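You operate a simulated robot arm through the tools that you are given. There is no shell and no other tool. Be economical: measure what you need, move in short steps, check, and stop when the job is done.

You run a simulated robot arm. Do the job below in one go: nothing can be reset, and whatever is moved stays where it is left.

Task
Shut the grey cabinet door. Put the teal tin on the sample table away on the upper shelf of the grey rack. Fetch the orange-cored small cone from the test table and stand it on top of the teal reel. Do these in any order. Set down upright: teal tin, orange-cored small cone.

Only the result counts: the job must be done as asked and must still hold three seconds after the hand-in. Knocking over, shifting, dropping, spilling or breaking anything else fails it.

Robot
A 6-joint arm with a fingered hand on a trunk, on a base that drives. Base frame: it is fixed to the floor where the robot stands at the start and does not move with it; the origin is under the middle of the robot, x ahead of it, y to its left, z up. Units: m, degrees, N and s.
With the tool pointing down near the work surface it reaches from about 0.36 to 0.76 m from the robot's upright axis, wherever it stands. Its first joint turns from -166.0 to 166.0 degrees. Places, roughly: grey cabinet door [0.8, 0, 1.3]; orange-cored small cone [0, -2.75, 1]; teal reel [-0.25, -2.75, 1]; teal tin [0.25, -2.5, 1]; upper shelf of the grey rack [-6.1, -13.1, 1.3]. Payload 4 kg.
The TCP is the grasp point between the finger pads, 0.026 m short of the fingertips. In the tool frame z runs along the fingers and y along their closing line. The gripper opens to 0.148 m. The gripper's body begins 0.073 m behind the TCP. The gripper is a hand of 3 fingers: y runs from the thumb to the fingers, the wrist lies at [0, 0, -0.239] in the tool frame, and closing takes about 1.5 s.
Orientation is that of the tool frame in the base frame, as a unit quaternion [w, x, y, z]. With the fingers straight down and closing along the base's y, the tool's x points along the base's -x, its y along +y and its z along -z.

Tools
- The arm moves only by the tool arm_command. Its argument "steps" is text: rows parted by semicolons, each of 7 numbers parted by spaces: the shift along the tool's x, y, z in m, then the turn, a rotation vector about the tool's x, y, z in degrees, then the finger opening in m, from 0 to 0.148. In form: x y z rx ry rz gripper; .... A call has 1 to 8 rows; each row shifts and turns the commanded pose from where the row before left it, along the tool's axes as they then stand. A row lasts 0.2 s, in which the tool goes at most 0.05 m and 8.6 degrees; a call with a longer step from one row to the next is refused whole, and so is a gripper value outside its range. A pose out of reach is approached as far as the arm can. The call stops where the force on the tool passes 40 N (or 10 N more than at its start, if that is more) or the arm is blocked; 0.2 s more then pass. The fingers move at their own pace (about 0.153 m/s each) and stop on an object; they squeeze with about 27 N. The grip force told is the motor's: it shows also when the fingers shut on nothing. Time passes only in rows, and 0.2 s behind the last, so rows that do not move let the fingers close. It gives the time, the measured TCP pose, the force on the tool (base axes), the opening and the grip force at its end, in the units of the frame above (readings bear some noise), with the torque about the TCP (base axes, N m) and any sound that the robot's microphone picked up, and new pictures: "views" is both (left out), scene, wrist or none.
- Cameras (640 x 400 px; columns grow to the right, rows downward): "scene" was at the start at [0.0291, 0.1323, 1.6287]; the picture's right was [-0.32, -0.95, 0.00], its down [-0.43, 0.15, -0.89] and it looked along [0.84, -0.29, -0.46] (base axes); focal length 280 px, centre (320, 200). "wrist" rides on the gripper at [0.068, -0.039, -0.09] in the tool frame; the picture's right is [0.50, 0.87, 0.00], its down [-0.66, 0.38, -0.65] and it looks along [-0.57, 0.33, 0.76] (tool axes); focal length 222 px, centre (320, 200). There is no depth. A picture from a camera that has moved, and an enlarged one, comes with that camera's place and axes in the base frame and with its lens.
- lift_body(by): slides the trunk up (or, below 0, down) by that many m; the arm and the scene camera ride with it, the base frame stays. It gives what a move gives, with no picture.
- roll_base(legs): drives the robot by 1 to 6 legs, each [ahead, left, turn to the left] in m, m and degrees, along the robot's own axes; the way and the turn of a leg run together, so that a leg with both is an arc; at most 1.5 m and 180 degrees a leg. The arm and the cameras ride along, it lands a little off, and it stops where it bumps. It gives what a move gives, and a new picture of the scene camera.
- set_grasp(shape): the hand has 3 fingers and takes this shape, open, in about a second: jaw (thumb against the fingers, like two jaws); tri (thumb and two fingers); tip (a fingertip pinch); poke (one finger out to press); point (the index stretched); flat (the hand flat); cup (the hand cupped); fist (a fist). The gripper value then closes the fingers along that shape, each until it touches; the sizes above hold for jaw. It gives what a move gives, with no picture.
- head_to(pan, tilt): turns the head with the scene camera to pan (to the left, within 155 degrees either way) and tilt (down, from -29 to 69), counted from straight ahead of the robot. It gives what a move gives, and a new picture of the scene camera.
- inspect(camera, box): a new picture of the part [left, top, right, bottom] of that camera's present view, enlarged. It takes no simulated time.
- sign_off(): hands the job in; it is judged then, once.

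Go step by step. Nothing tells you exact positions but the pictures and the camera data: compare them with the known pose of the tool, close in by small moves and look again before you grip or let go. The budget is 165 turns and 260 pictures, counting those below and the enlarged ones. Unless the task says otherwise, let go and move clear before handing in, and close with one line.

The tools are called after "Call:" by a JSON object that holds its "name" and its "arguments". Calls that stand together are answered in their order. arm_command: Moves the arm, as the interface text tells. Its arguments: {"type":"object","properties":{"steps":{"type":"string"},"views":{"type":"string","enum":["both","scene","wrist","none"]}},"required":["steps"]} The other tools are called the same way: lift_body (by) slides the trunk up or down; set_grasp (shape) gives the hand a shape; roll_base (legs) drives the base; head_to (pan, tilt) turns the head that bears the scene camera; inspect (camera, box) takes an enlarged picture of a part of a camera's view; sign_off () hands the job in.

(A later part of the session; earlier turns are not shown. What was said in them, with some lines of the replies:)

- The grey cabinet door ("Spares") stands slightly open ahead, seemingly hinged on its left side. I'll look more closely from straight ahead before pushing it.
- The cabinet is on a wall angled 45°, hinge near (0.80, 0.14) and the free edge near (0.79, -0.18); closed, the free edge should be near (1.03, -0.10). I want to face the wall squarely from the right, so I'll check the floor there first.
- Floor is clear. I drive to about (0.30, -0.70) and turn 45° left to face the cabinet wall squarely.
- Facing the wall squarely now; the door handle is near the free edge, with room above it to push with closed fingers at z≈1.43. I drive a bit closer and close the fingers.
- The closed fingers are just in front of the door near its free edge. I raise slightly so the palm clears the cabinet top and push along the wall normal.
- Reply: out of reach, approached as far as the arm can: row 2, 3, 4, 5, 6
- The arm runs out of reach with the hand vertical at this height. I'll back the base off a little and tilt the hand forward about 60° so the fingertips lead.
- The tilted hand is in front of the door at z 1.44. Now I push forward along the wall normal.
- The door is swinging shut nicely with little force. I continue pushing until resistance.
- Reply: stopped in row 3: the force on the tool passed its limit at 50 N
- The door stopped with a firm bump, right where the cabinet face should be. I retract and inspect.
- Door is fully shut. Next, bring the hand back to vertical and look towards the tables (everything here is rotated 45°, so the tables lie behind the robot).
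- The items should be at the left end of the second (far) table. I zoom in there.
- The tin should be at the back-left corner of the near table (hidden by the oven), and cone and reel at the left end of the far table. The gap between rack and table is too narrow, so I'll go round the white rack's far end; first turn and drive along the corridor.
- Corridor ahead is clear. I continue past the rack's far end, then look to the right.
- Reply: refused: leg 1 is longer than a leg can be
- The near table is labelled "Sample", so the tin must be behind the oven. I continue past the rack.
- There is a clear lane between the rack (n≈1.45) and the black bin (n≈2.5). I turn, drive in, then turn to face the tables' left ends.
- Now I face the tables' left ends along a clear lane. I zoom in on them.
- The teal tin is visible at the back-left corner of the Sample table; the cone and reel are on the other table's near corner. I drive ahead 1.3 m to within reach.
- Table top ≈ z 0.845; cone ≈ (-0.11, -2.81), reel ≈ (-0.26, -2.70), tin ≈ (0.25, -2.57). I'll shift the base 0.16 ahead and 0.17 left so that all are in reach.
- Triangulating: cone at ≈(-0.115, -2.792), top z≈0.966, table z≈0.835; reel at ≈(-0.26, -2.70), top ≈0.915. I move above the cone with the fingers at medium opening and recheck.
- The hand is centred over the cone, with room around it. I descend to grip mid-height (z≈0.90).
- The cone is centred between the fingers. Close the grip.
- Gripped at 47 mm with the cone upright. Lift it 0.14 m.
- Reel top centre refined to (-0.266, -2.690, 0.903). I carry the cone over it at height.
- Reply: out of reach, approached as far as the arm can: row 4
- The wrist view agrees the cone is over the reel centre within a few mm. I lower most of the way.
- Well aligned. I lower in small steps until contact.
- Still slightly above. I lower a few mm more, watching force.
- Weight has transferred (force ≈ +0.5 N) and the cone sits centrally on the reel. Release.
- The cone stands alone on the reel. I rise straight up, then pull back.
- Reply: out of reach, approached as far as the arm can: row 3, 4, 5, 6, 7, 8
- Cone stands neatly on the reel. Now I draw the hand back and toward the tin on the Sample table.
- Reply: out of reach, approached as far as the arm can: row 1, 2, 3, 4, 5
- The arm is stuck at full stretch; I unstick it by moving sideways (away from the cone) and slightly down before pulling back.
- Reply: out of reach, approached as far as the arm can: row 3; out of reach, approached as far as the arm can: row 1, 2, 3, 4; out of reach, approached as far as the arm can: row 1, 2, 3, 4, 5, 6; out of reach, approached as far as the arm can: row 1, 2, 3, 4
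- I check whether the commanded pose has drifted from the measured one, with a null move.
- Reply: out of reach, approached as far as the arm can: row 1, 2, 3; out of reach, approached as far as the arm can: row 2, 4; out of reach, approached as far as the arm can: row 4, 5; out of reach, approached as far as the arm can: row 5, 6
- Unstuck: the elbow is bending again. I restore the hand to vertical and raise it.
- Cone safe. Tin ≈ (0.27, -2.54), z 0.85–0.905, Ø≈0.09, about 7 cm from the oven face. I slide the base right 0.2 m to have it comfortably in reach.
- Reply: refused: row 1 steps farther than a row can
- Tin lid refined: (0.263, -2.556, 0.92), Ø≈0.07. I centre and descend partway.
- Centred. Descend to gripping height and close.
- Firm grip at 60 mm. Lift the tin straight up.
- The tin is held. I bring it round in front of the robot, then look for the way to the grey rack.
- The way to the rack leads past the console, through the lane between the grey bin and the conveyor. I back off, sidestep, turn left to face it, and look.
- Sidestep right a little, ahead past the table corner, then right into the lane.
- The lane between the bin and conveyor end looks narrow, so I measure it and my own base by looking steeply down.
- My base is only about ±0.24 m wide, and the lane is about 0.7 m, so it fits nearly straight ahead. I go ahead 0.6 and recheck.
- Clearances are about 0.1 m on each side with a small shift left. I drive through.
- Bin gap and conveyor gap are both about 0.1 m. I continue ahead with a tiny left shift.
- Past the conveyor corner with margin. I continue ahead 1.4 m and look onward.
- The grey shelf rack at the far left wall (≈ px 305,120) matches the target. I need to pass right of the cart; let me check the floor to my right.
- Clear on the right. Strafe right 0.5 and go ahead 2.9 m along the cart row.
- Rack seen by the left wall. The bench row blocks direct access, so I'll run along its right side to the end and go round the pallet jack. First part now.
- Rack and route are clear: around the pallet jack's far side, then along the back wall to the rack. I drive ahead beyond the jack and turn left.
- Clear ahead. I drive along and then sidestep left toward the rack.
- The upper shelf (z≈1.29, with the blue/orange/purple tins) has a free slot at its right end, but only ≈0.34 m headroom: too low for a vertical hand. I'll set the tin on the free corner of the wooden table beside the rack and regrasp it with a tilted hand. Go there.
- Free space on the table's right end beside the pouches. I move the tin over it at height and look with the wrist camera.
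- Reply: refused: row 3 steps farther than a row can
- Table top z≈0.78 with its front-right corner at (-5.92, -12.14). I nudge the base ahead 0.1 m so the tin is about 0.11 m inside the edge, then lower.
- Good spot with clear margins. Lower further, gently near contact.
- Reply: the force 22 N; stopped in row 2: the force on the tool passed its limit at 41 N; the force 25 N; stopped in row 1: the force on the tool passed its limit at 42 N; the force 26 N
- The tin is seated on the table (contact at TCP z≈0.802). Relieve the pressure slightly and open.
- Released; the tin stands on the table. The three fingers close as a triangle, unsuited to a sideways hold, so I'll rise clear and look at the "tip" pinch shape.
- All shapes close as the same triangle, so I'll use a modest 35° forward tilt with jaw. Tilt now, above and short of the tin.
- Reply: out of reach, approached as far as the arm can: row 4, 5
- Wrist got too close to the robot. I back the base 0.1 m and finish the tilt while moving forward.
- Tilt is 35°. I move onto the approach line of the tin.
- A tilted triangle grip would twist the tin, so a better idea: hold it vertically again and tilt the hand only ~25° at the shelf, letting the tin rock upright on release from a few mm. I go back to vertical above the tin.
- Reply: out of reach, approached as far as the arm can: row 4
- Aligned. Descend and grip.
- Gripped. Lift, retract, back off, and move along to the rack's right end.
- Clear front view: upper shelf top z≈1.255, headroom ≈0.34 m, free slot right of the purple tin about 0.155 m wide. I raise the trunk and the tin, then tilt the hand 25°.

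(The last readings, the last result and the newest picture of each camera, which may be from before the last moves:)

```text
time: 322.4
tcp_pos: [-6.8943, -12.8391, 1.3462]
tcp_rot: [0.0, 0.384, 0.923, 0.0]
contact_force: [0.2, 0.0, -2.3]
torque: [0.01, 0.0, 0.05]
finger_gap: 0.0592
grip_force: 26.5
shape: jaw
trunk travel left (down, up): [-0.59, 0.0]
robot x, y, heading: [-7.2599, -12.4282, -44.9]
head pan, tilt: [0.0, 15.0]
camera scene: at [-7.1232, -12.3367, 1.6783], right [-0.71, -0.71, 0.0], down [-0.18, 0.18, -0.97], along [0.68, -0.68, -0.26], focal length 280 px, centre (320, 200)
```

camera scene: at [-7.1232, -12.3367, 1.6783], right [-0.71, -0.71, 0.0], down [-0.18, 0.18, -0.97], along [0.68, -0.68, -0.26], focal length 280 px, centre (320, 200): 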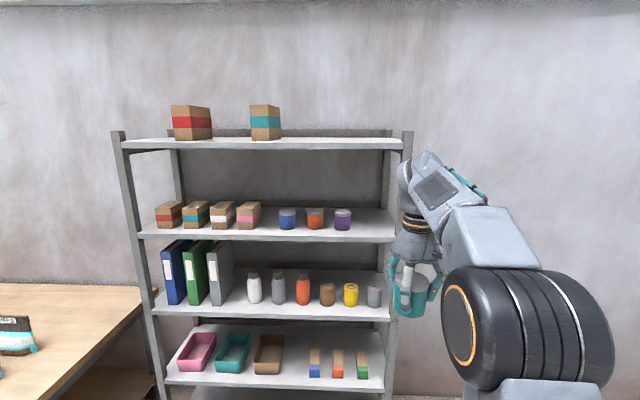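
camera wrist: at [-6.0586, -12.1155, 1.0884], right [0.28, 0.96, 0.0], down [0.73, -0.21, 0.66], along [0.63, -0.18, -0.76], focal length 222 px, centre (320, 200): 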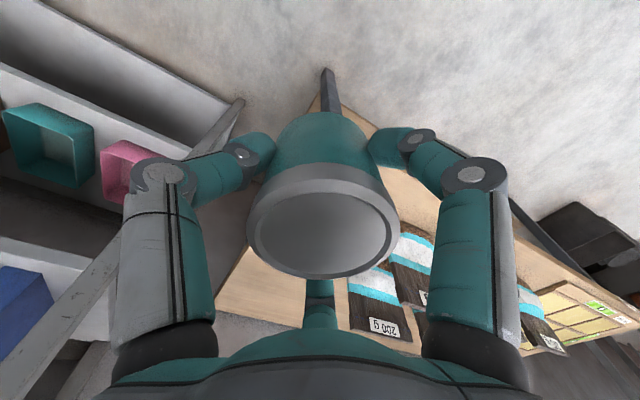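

Call:
{"name": "arm_command", "arguments": {"steps": "0 0 0 0 -6.25 0 0; 0 0 0 0 -6.25 0 0; 0 0 0 0 -6.25 0 0; 0 0 0 0 -6.25 0 0; 0 0 0 0 0 0 0", "views": "scene"}}

Call:
{"name": "roll_base", "arguments": {"legs": [[0.28, 0, 0]]}}

Call:
{"name": "head_to", "arguments": {"pan": 0, "tilt": 25}}

```text
time: 323.6
tcp_pos: [-6.8939, -12.842, 1.3444]
tcp_rot: [0.201, 0.375, 0.901, -0.083]
contact_force: [-0.7, -0.6, -2.7]
torque: [0.0, 0.0, -0.02]
finger_gap: 0.0594
grip_force: 26.6
shape: jaw
trunk travel left (down, up): [-0.59, 0.0]
robot x, y, heading: [-7.2625, -12.4266, -45.1]
head pan, tilt: [0.0, 15.0]
camera scene: at [-7.1231, -12.3369, 1.6783], right [-0.71, -0.71, 0.0], down [-0.18, 0.18, -0.97], along [0.68, -0.68, -0.26], focal length 280 px, centre (320, 200)
```

scene: 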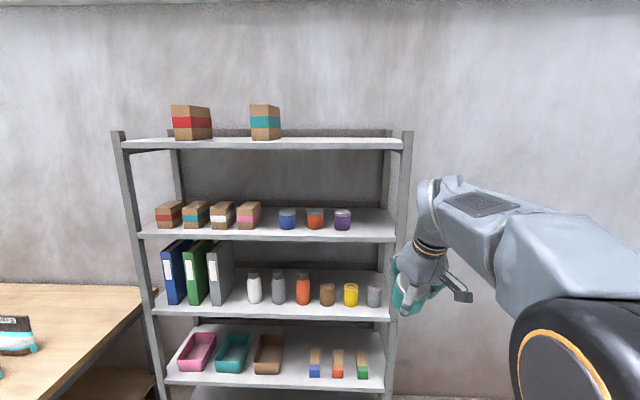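

```text
time: 325.6
tcp_pos: [-6.6986, -13.0386, 1.3438]
tcp_rot: [0.199, 0.376, 0.901, -0.083]
contact_force: [-0.4, -0.5, -1.6]
torque: [0.0, 0.05, 0.01]
finger_gap: 0.0591
grip_force: 27.1
shape: jaw
trunk travel left (down, up): [-0.59, 0.0]
robot x, y, heading: [-7.068, -12.6224, -45.0]
head pan, tilt: [0.0, 15.0]
camera scene: at [-6.9264, -12.5336, 1.6782], right [-0.71, -0.71, 0.0], down [-0.18, 0.18, -0.97], along [0.68, -0.68, -0.26], focal length 280 px, centre (320, 200)
```

scene: 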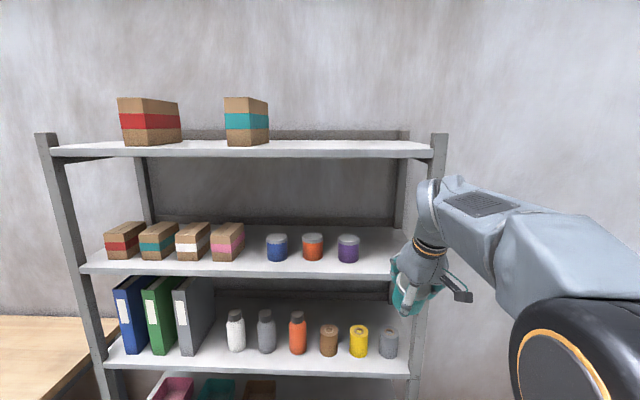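

```text
time: 326.3
tcp_pos: [-6.6989, -13.0383, 1.3443]
tcp_rot: [0.2, 0.376, 0.901, -0.083]
contact_force: [0.0, 0.5, -2.3]
torque: [-0.03, 0.01, -0.01]
finger_gap: 0.0592
grip_force: 27.3
shape: jaw
trunk travel left (down, up): [-0.59, 0.0]
robot x, y, heading: [-7.0653, -12.623, -45.1]
head pan, tilt: [0.0, 25.0]
camera scene: at [-6.9278, -12.5322, 1.6621], right [-0.71, -0.71, 0.0], down [-0.3, 0.3, -0.91], along [0.64, -0.64, -0.42], focal length 280 px, centre (320, 200)
```

scene: 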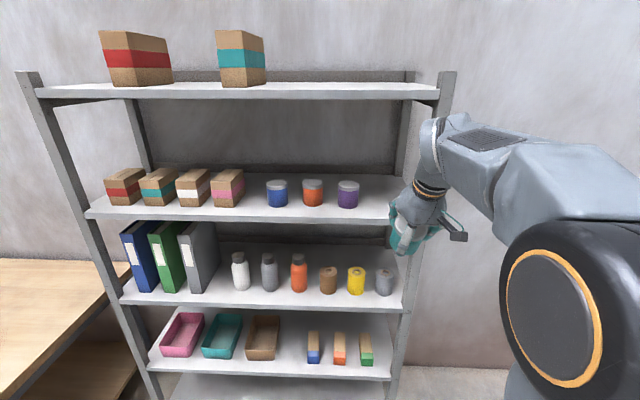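

Parallax gives the rack's front 0.75 m ahead of the camera now. I zoom to get the shelf edge height precisely.

Call:
{"name": "inspect", "arguments": {"camera": "scene", "box": [320, 140, 480, 260]}}

```text
3.33 times, centred on (400, 200) of scene
camera zoom: at [-6.9278, -12.5322, 1.6621], right [-0.71, -0.71, 0.0], down [-0.3, 0.3, -0.91], along [0.64, -0.64, -0.42], focal length 934 px, centre (53, 200)
```

zoom: 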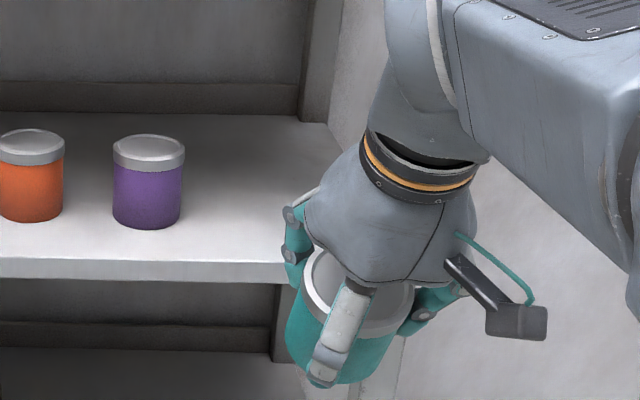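

Shelf top z≈1.253; slot centre about 0.045 m right of my centreline. I move the base ahead 0.16 m, keeping the tin just in front of the shelf edge, then recheck.

Call:
{"name": "roll_base", "arguments": {"legs": [[0.16, 0, 0]]}}

Call:
{"name": "inspect", "arguments": {"camera": "scene", "box": [280, 120, 500, 280]}}

Call:
{"name": "arm_command", "arguments": {"steps": "0 -0.008 0 0 0 0 0; 0 0 0 0 0 0 0", "views": "wrist"}}

```text
time: 327.7
tcp_pos: [-6.5836, -13.153, 1.3439]
tcp_rot: [0.2, 0.377, 0.901, -0.084]
contact_force: [0.8, 0.1, -2.0]
torque: [0.01, 0.03, 0.01]
finger_gap: 0.0592
grip_force: 26.6
shape: jaw
trunk travel left (down, up): [-0.59, 0.0]
robot x, y, heading: [-6.9526, -12.7405, -45.2]
head pan, tilt: [0.0, 25.0]
camera scene: at [-6.8127, -12.6474, 1.662], right [-0.71, -0.71, 0.0], down [-0.3, 0.3, -0.91], along [0.64, -0.64, -0.42], focal length 280 px, centre (320, 200)
```

scene: 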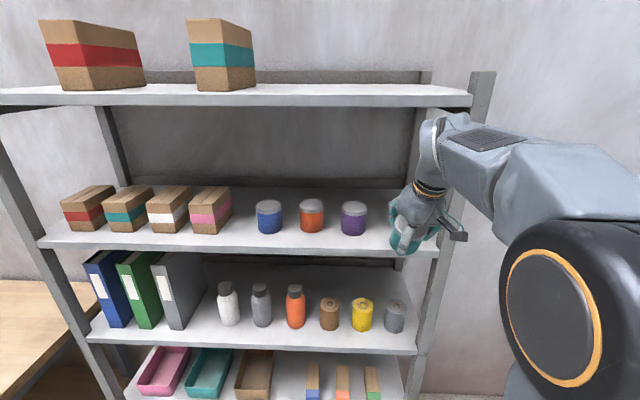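

```text
2.50 times, centred on (390, 200) of scene
camera zoom: at [-6.8127, -12.6474, 1.662], right [-0.71, -0.71, 0.0], down [-0.3, 0.3, -0.91], along [0.64, -0.64, -0.42], focal length 700 px, centre (145, 200)
```

zoom: 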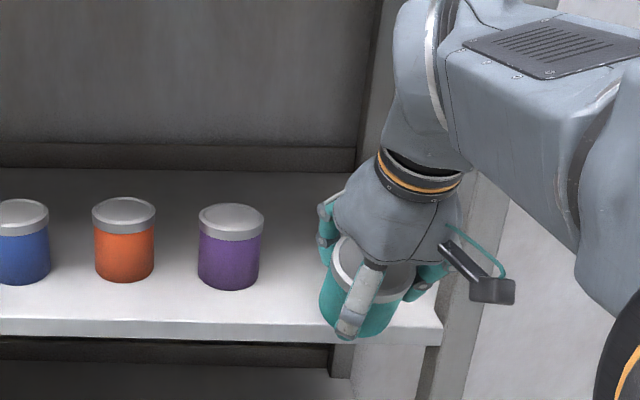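

```text
time: 328.3
tcp_pos: [-6.5908, -13.1589, 1.3452]
tcp_rot: [0.2, 0.376, 0.901, -0.082]
contact_force: [0.1, 0.8, -2.6]
torque: [0.02, -0.02, -0.04]
finger_gap: 0.0592
grip_force: 27.3
shape: jaw
trunk travel left (down, up): [-0.59, 0.0]
robot x, y, heading: [-6.9499, -12.7365, -45.0]
head pan, tilt: [0.0, 25.0]
camera wrist: at [-6.6876, -13.1156, 1.3961], right [0.3, 0.93, -0.21], down [0.49, 0.04, 0.87], along [0.82, -0.36, -0.45], focal length 222 px, centre (320, 200)
```

wrist: 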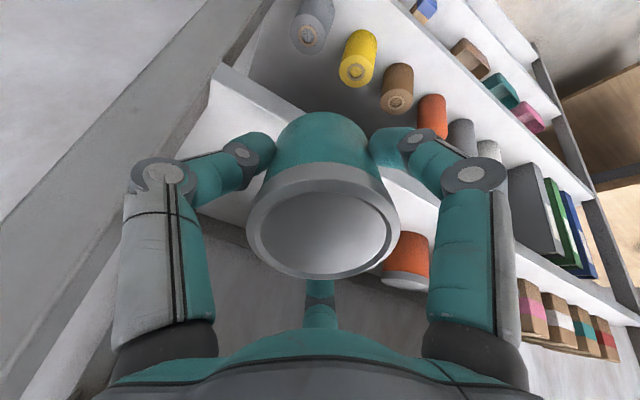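

Everything lines up; the slot is free. I slide the tin in 0.108 m over the shelf.

Call:
{"name": "arm_command", "arguments": {"steps": "-0.0245 0 0.0114 0 0 0 0; -0.0245 0 0.0114 0 0 0 0; -0.0245 0 0.0114 0 0 0 0; -0.0245 0 0.0114 0 0 0 0; 0 0 0 0 0 0 0", "views": "both"}}

Call:
{"name": "inspect", "arguments": {"camera": "scene", "box": [300, 120, 480, 280]}}

```text
time: 329.5
tcp_pos: [-6.5151, -13.2335, 1.3444]
tcp_rot: [0.199, 0.376, 0.901, -0.083]
contact_force: [-0.1, -0.6, -2.6]
torque: [-0.02, 0.0, 0.0]
finger_gap: 0.059
grip_force: 27.2
shape: jaw
trunk travel left (down, up): [-0.59, 0.0]
robot x, y, heading: [-6.9528, -12.7375, -45.1]
head pan, tilt: [0.0, 25.0]
camera scene: at [-6.8135, -12.6466, 1.662], right [-0.71, -0.71, 0.0], down [-0.3, 0.3, -0.91], along [0.64, -0.64, -0.42], focal length 280 px, centre (320, 200)
camera wrist: at [-6.6116, -13.1912, 1.3957], right [0.3, 0.93, -0.21], down [0.49, 0.04, 0.87], along [0.82, -0.36, -0.45], focal length 222 px, centre (320, 200)
```

scene: 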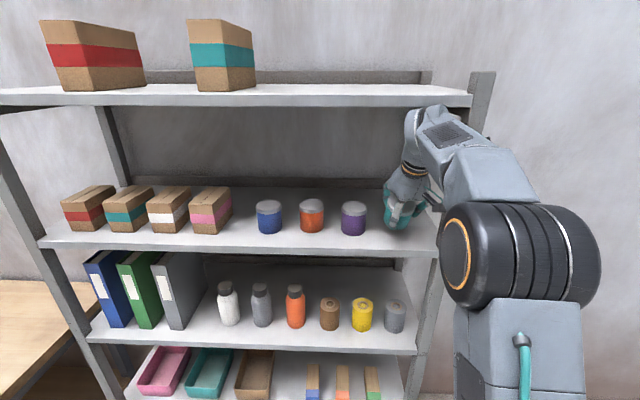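
wrist: 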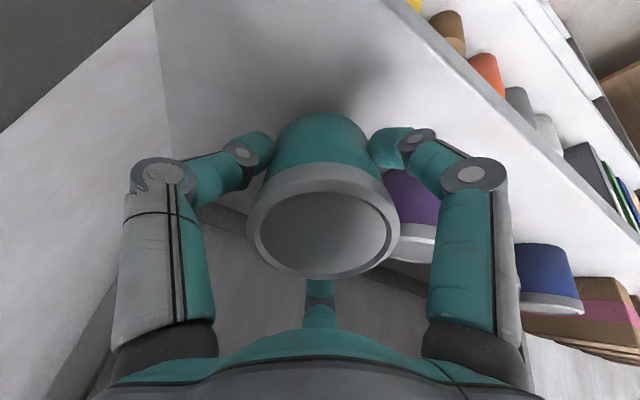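

```text
2.50 times, centred on (390, 200) of scene
camera zoom: at [-6.8135, -12.6466, 1.662], right [-0.71, -0.71, 0.0], down [-0.3, 0.3, -0.91], along [0.64, -0.64, -0.42], focal length 700 px, centre (145, 200)
```

zoom: 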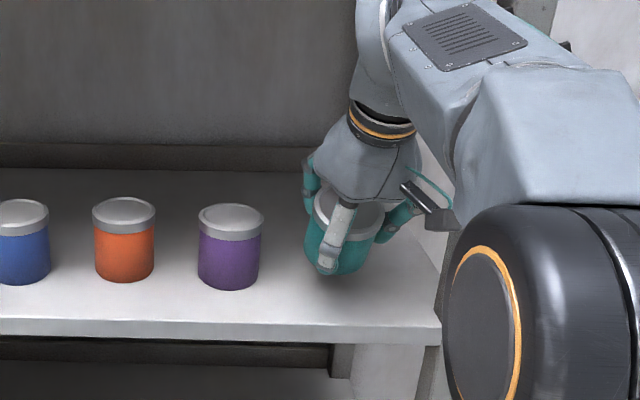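

The tin is inside, clear of neighbours. I lower toward the shelf.

Call:
{"name": "arm_command", "arguments": {"steps": "0.0042 0 0.0091 0 0 0 0; 0.0042 0 0.0091 0 0 0 0; 0.0021 0 0.0045 0 0 0 0; 0 0 0 0 0 0 0", "views": "none"}}

Call:
{"name": "inspect", "arguments": {"camera": "scene", "box": [360, 160, 460, 260]}}

```text
time: 330.5
tcp_pos: [-6.5157, -13.2344, 1.3185]
tcp_rot: [0.2, 0.376, 0.901, -0.083]
contact_force: [-0.8, -0.7, -1.9]
torque: [0.02, 0.01, 0.01]
finger_gap: 0.0591
grip_force: 26.5
shape: jaw
trunk travel left (down, up): [-0.59, 0.0]
robot x, y, heading: [-6.9554, -12.7355, -44.8]
head pan, tilt: [0.0, 25.0]
```

```text
4.00 times, centred on (410, 210) of scene
camera zoom: at [-6.8135, -12.6467, 1.662], right [-0.71, -0.71, 0.0], down [-0.3, 0.3, -0.91], along [0.64, -0.64, -0.42], focal length 1121 px, centre (-40, 160)
```

zoom: 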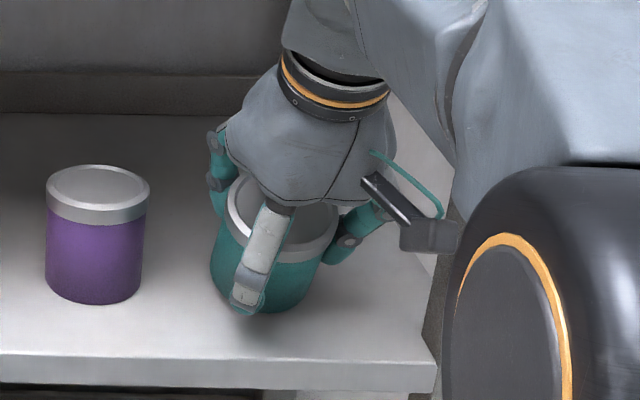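

Call:
{"name": "arm_command", "arguments": {"steps": "0.0013 0 0.0027 0 0 0 0; 0 0 0 0 0 0 0", "views": "none"}}

Call:
{"name": "arm_command", "arguments": {"steps": "0.0013 0 0.0027 0 0 0 0; 0 0 0 0 0 0 0", "views": "none"}}

```text
time: 331.1
tcp_pos: [-6.5148, -13.2345, 1.3167]
tcp_rot: [0.2, 0.375, 0.901, -0.083]
contact_force: [1.8, -0.4, 0.7]
torque: [0.0, -0.02, -0.02]
finger_gap: 0.059
grip_force: 26.9
shape: jaw
trunk travel left (down, up): [-0.59, 0.0]
robot x, y, heading: [-6.9498, -12.7406, -44.8]
head pan, tilt: [0.0, 25.0]
```

```text
time: 331.7
tcp_pos: [-6.5163, -13.2342, 1.3153]
tcp_rot: [0.201, 0.375, 0.901, -0.084]
contact_force: [1.1, -3.6, 12.5]
torque: [-0.01, 0.04, 0.05]
finger_gap: 0.0595
grip_force: 26.8
shape: jaw
trunk travel left (down, up): [-0.59, 0.0]
robot x, y, heading: [-6.9556, -12.7421, -45.0]
head pan, tilt: [0.0, 25.0]
```

Near bottom edge of the tin is on the shelf. I open the fingers gradually so the tin rocks down upright.

Call:
{"name": "arm_command", "arguments": {"steps": "-0.0004 0 -0.0009 0 0 0 0.061; 0 0 0 0 0 0 0.063; 0 0 0 0 0 0 0.065; 0 0 0 0 0 0 0.067; 0 0 0 0 0 0 0.069; 0 0 0 0 0 0 0.071; 0 0 0 0 0 0 0.073; 0 0 0 0 0 0 0.075", "views": "wrist"}}

Call:
{"name": "inspect", "arguments": {"camera": "scene", "box": [360, 160, 460, 260]}}

```text
time: 333.5
tcp_pos: [-6.5158, -13.235, 1.3144]
tcp_rot: [0.2, 0.375, 0.901, -0.083]
contact_force: [-0.3, 0.6, 0.6]
torque: [0.04, 0.01, -0.01]
finger_gap: 0.0745
grip_force: 0.0
shape: jaw
trunk travel left (down, up): [-0.59, 0.0]
robot x, y, heading: [-6.9503, -12.7368, -44.9]
head pan, tilt: [0.0, 25.0]
camera wrist: at [-6.6119, -13.1914, 1.3657], right [0.3, 0.93, -0.21], down [0.49, 0.04, 0.87], along [0.82, -0.36, -0.45], focal length 222 px, centre (320, 200)
```

wrist: 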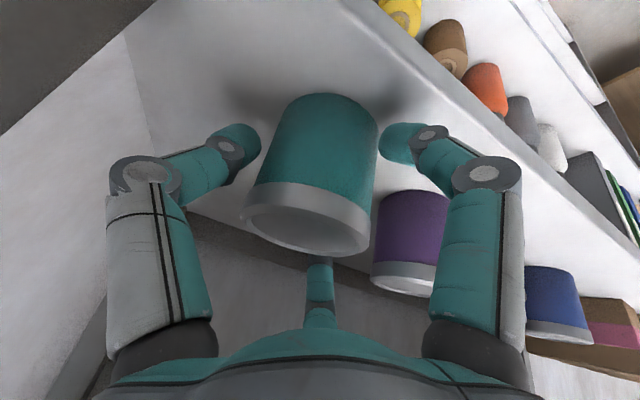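

```text
4.00 times, centred on (410, 210) of scene
camera zoom: at [-6.8136, -12.6465, 1.662], right [-0.71, -0.71, 0.0], down [-0.3, 0.3, -0.91], along [0.64, -0.64, -0.42], focal length 1121 px, centre (-40, 160)
```

zoom: 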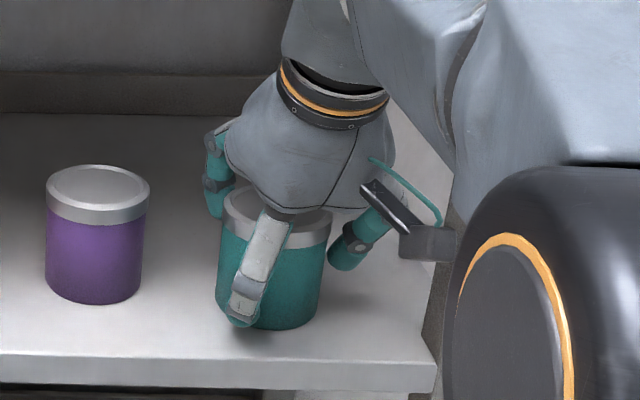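

The tin stands upright on the shelf. I open a bit more and withdraw straight up until the fingertips clear it.

Call:
{"name": "arm_command", "arguments": {"steps": "-0.0017 0 -0.0036 0 0 0 0.09; 0 0 0 0 0 0 0.105; 0 0 0 0 0 0 0.115; 0 0 0 0 0 0 0.115; -0.0042 0 -0.0091 0 0 0 0.115; -0.0042 0 -0.0091 0 0 0 0.115", "views": "wrist"}}

Call:
{"name": "inspect", "arguments": {"camera": "scene", "box": [340, 80, 480, 260]}}

```text
time: 334.9
tcp_pos: [-6.5136, -13.2356, 1.3383]
tcp_rot: [0.2, 0.376, 0.901, -0.082]
contact_force: [0.3, 0.5, -0.2]
torque: [-0.03, -0.01, 0.0]
finger_gap: 0.1146
grip_force: 0.1
shape: jaw
trunk travel left (down, up): [-0.59, 0.0]
robot x, y, heading: [-6.9518, -12.739, -45.2]
head pan, tilt: [0.0, 25.0]
camera wrist: at [-6.6113, -13.1923, 1.3909], right [0.3, 0.93, -0.21], down [0.49, 0.04, 0.87], along [0.82, -0.36, -0.45], focal length 222 px, centre (320, 200)
```

wrist: 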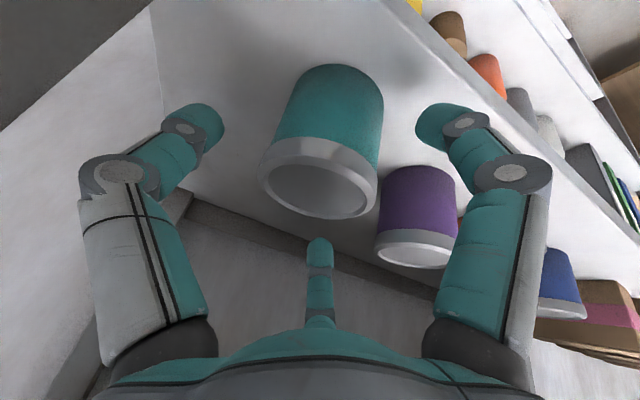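

```text
2.22 times, centred on (410, 170) of scene
camera zoom: at [-6.8136, -12.6465, 1.662], right [-0.71, -0.71, 0.0], down [-0.3, 0.3, -0.91], along [0.64, -0.64, -0.42], focal length 623 px, centre (120, 267)
```

zoom: 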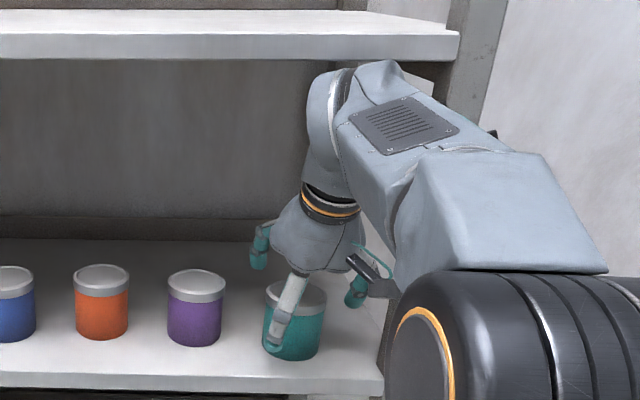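

The wrist is near the top board's edge, so instead of rising more I tilt the hand further (wrist goes back and down, far finger rises over the lid), then withdraw backward.

Call:
{"name": "arm_command", "arguments": {"steps": "0 0 0 0 -6.5 0 0.115; 0 0 0 0 -6.5 0 0.115; 0 0 0 0 -6.5 0 0.115; -0.005 0 -0.005 0 0 0 0.115; 0 0 0 0 0 0 0.115", "views": "wrist"}}

Call:
{"name": "inspect", "arguments": {"camera": "scene", "box": [340, 80, 480, 260]}}

```text
time: 336.1
tcp_pos: [-6.5148, -13.2345, 1.3453]
tcp_rot: [0.35, 0.356, 0.854, -0.145]
contact_force: [-0.5, 1.1, -0.3]
torque: [-0.01, -0.02, -0.02]
finger_gap: 0.1147
grip_force: 0.0
shape: jaw
trunk travel left (down, up): [-0.59, 0.0]
robot x, y, heading: [-6.9519, -12.7374, -45.0]
head pan, tilt: [0.0, 25.0]
camera wrist: at [-6.62, -13.1832, 1.3608], right [0.36, 0.86, -0.35], down [0.27, 0.26, 0.93], along [0.89, -0.43, -0.14], focal length 222 px, centre (320, 200)
```

wrist: 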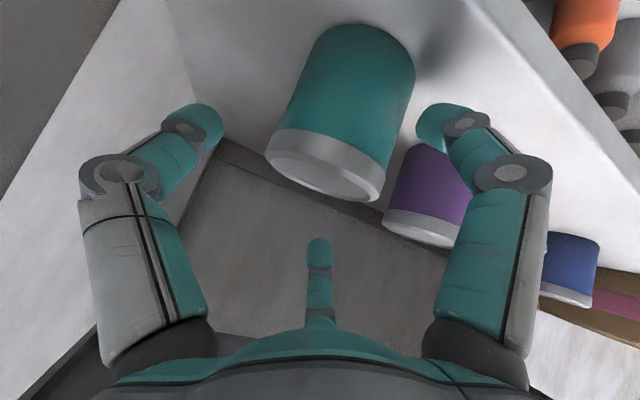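

```text
2.22 times, centred on (410, 170) of scene
camera zoom: at [-6.8135, -12.6466, 1.662], right [-0.71, -0.71, 0.0], down [-0.3, 0.3, -0.91], along [0.64, -0.64, -0.42], focal length 623 px, centre (120, 267)
```

zoom: 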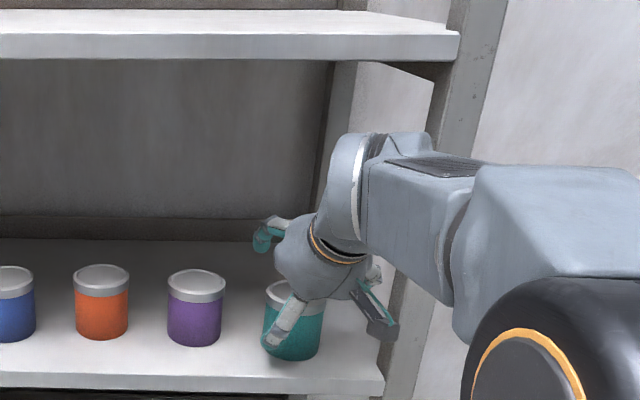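

Clear of the tin. Withdraw backward.

Call:
{"name": "arm_command", "arguments": {"steps": "0.01 0 -0.018 0 0 0 0.115; 0.014 0 -0.016 0 0 0 0.115; 0.014 0 -0.016 0 0 0 0.115; 0.018 0 -0.018 0 0 0 0.115; 0.021 0 -0.021 0 0 0 0.115; 0 0 0 0 0 0 0.115", "views": "wrist"}}

Call:
{"name": "inspect", "arguments": {"camera": "scene", "box": [300, 100, 480, 260]}}

```text
time: 337.5
tcp_pos: [-6.5968, -13.153, 1.3567]
tcp_rot: [0.35, 0.356, 0.854, -0.145]
contact_force: [0.4, -0.2, 0.2]
torque: [0.01, 0.02, 0.0]
finger_gap: 0.1146
grip_force: 0.1
shape: jaw
trunk travel left (down, up): [-0.59, 0.0]
robot x, y, heading: [-6.9517, -12.7379, -44.9]
head pan, tilt: [0.0, 25.0]
camera wrist: at [-6.7026, -13.1015, 1.372], right [0.36, 0.86, -0.35], down [0.27, 0.26, 0.93], along [0.89, -0.43, -0.14], focal length 222 px, centre (320, 200)
```

wrist: 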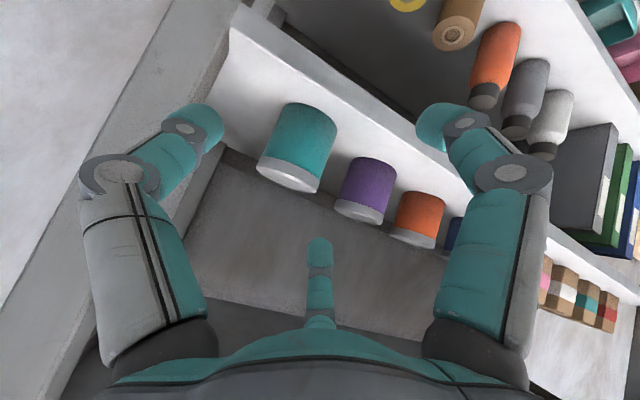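

```text
2.50 times, centred on (390, 180) of scene
camera zoom: at [-6.8136, -12.6465, 1.662], right [-0.71, -0.71, 0.0], down [-0.3, 0.3, -0.91], along [0.64, -0.64, -0.42], focal length 700 px, centre (145, 250)
```

zoom: 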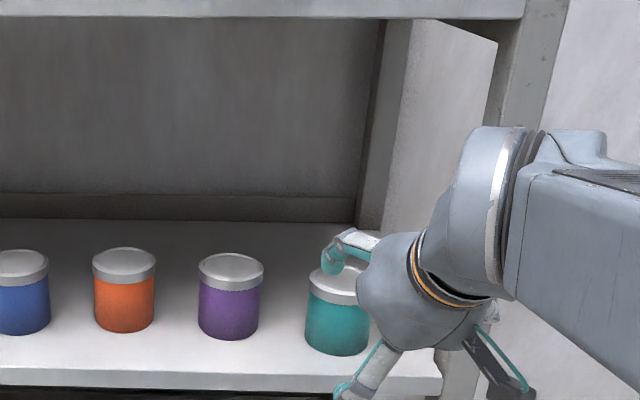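

Tin upright in line with the others. I back the base away straight and check everything.

Call:
{"name": "roll_base", "arguments": {"legs": [[-0.3, 0, 0]]}}

Call:
{"name": "inspect", "arguments": {"camera": "scene", "box": [120, 80, 440, 280]}}

```text
time: 339.6
tcp_pos: [-6.8075, -12.939, 1.3567]
tcp_rot: [0.35, 0.354, 0.855, -0.144]
contact_force: [0.6, -0.8, 0.5]
torque: [0.01, 0.02, 0.03]
finger_gap: 0.1148
grip_force: 0.1
shape: jaw
trunk travel left (down, up): [-0.59, 0.0]
robot x, y, heading: [-7.1657, -12.525, -44.9]
head pan, tilt: [0.0, 25.0]
camera scene: at [-7.0275, -12.4333, 1.6621], right [-0.7, -0.71, 0.0], down [-0.3, 0.3, -0.91], along [0.64, -0.64, -0.42], focal length 280 px, centre (320, 200)
```

scene: 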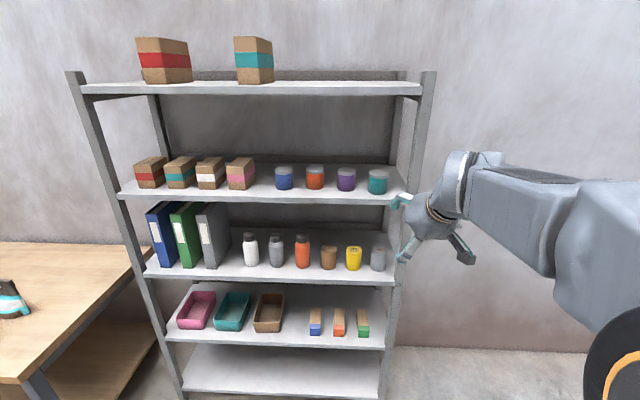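

```text
2.00 times, centred on (280, 180) of scene
camera zoom: at [-7.0275, -12.4333, 1.6621], right [-0.7, -0.71, 0.0], down [-0.3, 0.3, -0.91], along [0.64, -0.64, -0.42], focal length 560 px, centre (400, 240)
```

zoom: 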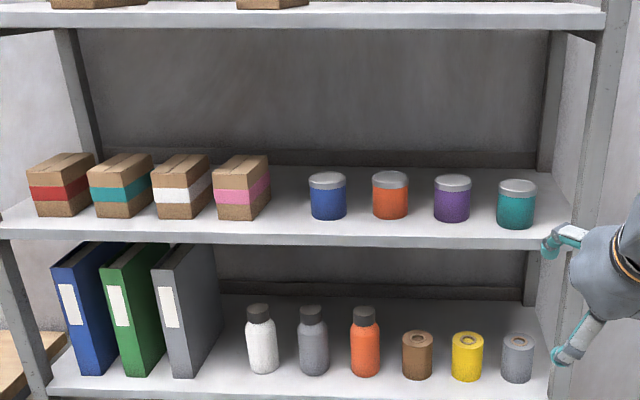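

The teal tin stands upright on the upper shelf beside the other tins, the cone stood upright on the teal reel when I left it, and the cabinet door is shut. All hands are clear, so I hand in.

Call:
{"name": "sign_off", "arguments": {}}

```text
The job is handed in.
```

All three jobs are done and handed in: the grey cabinet door is shut, the teal tin is upright on the upper shelf of the grey rack, and the orange-cored cone is upright on top of the teal reel.
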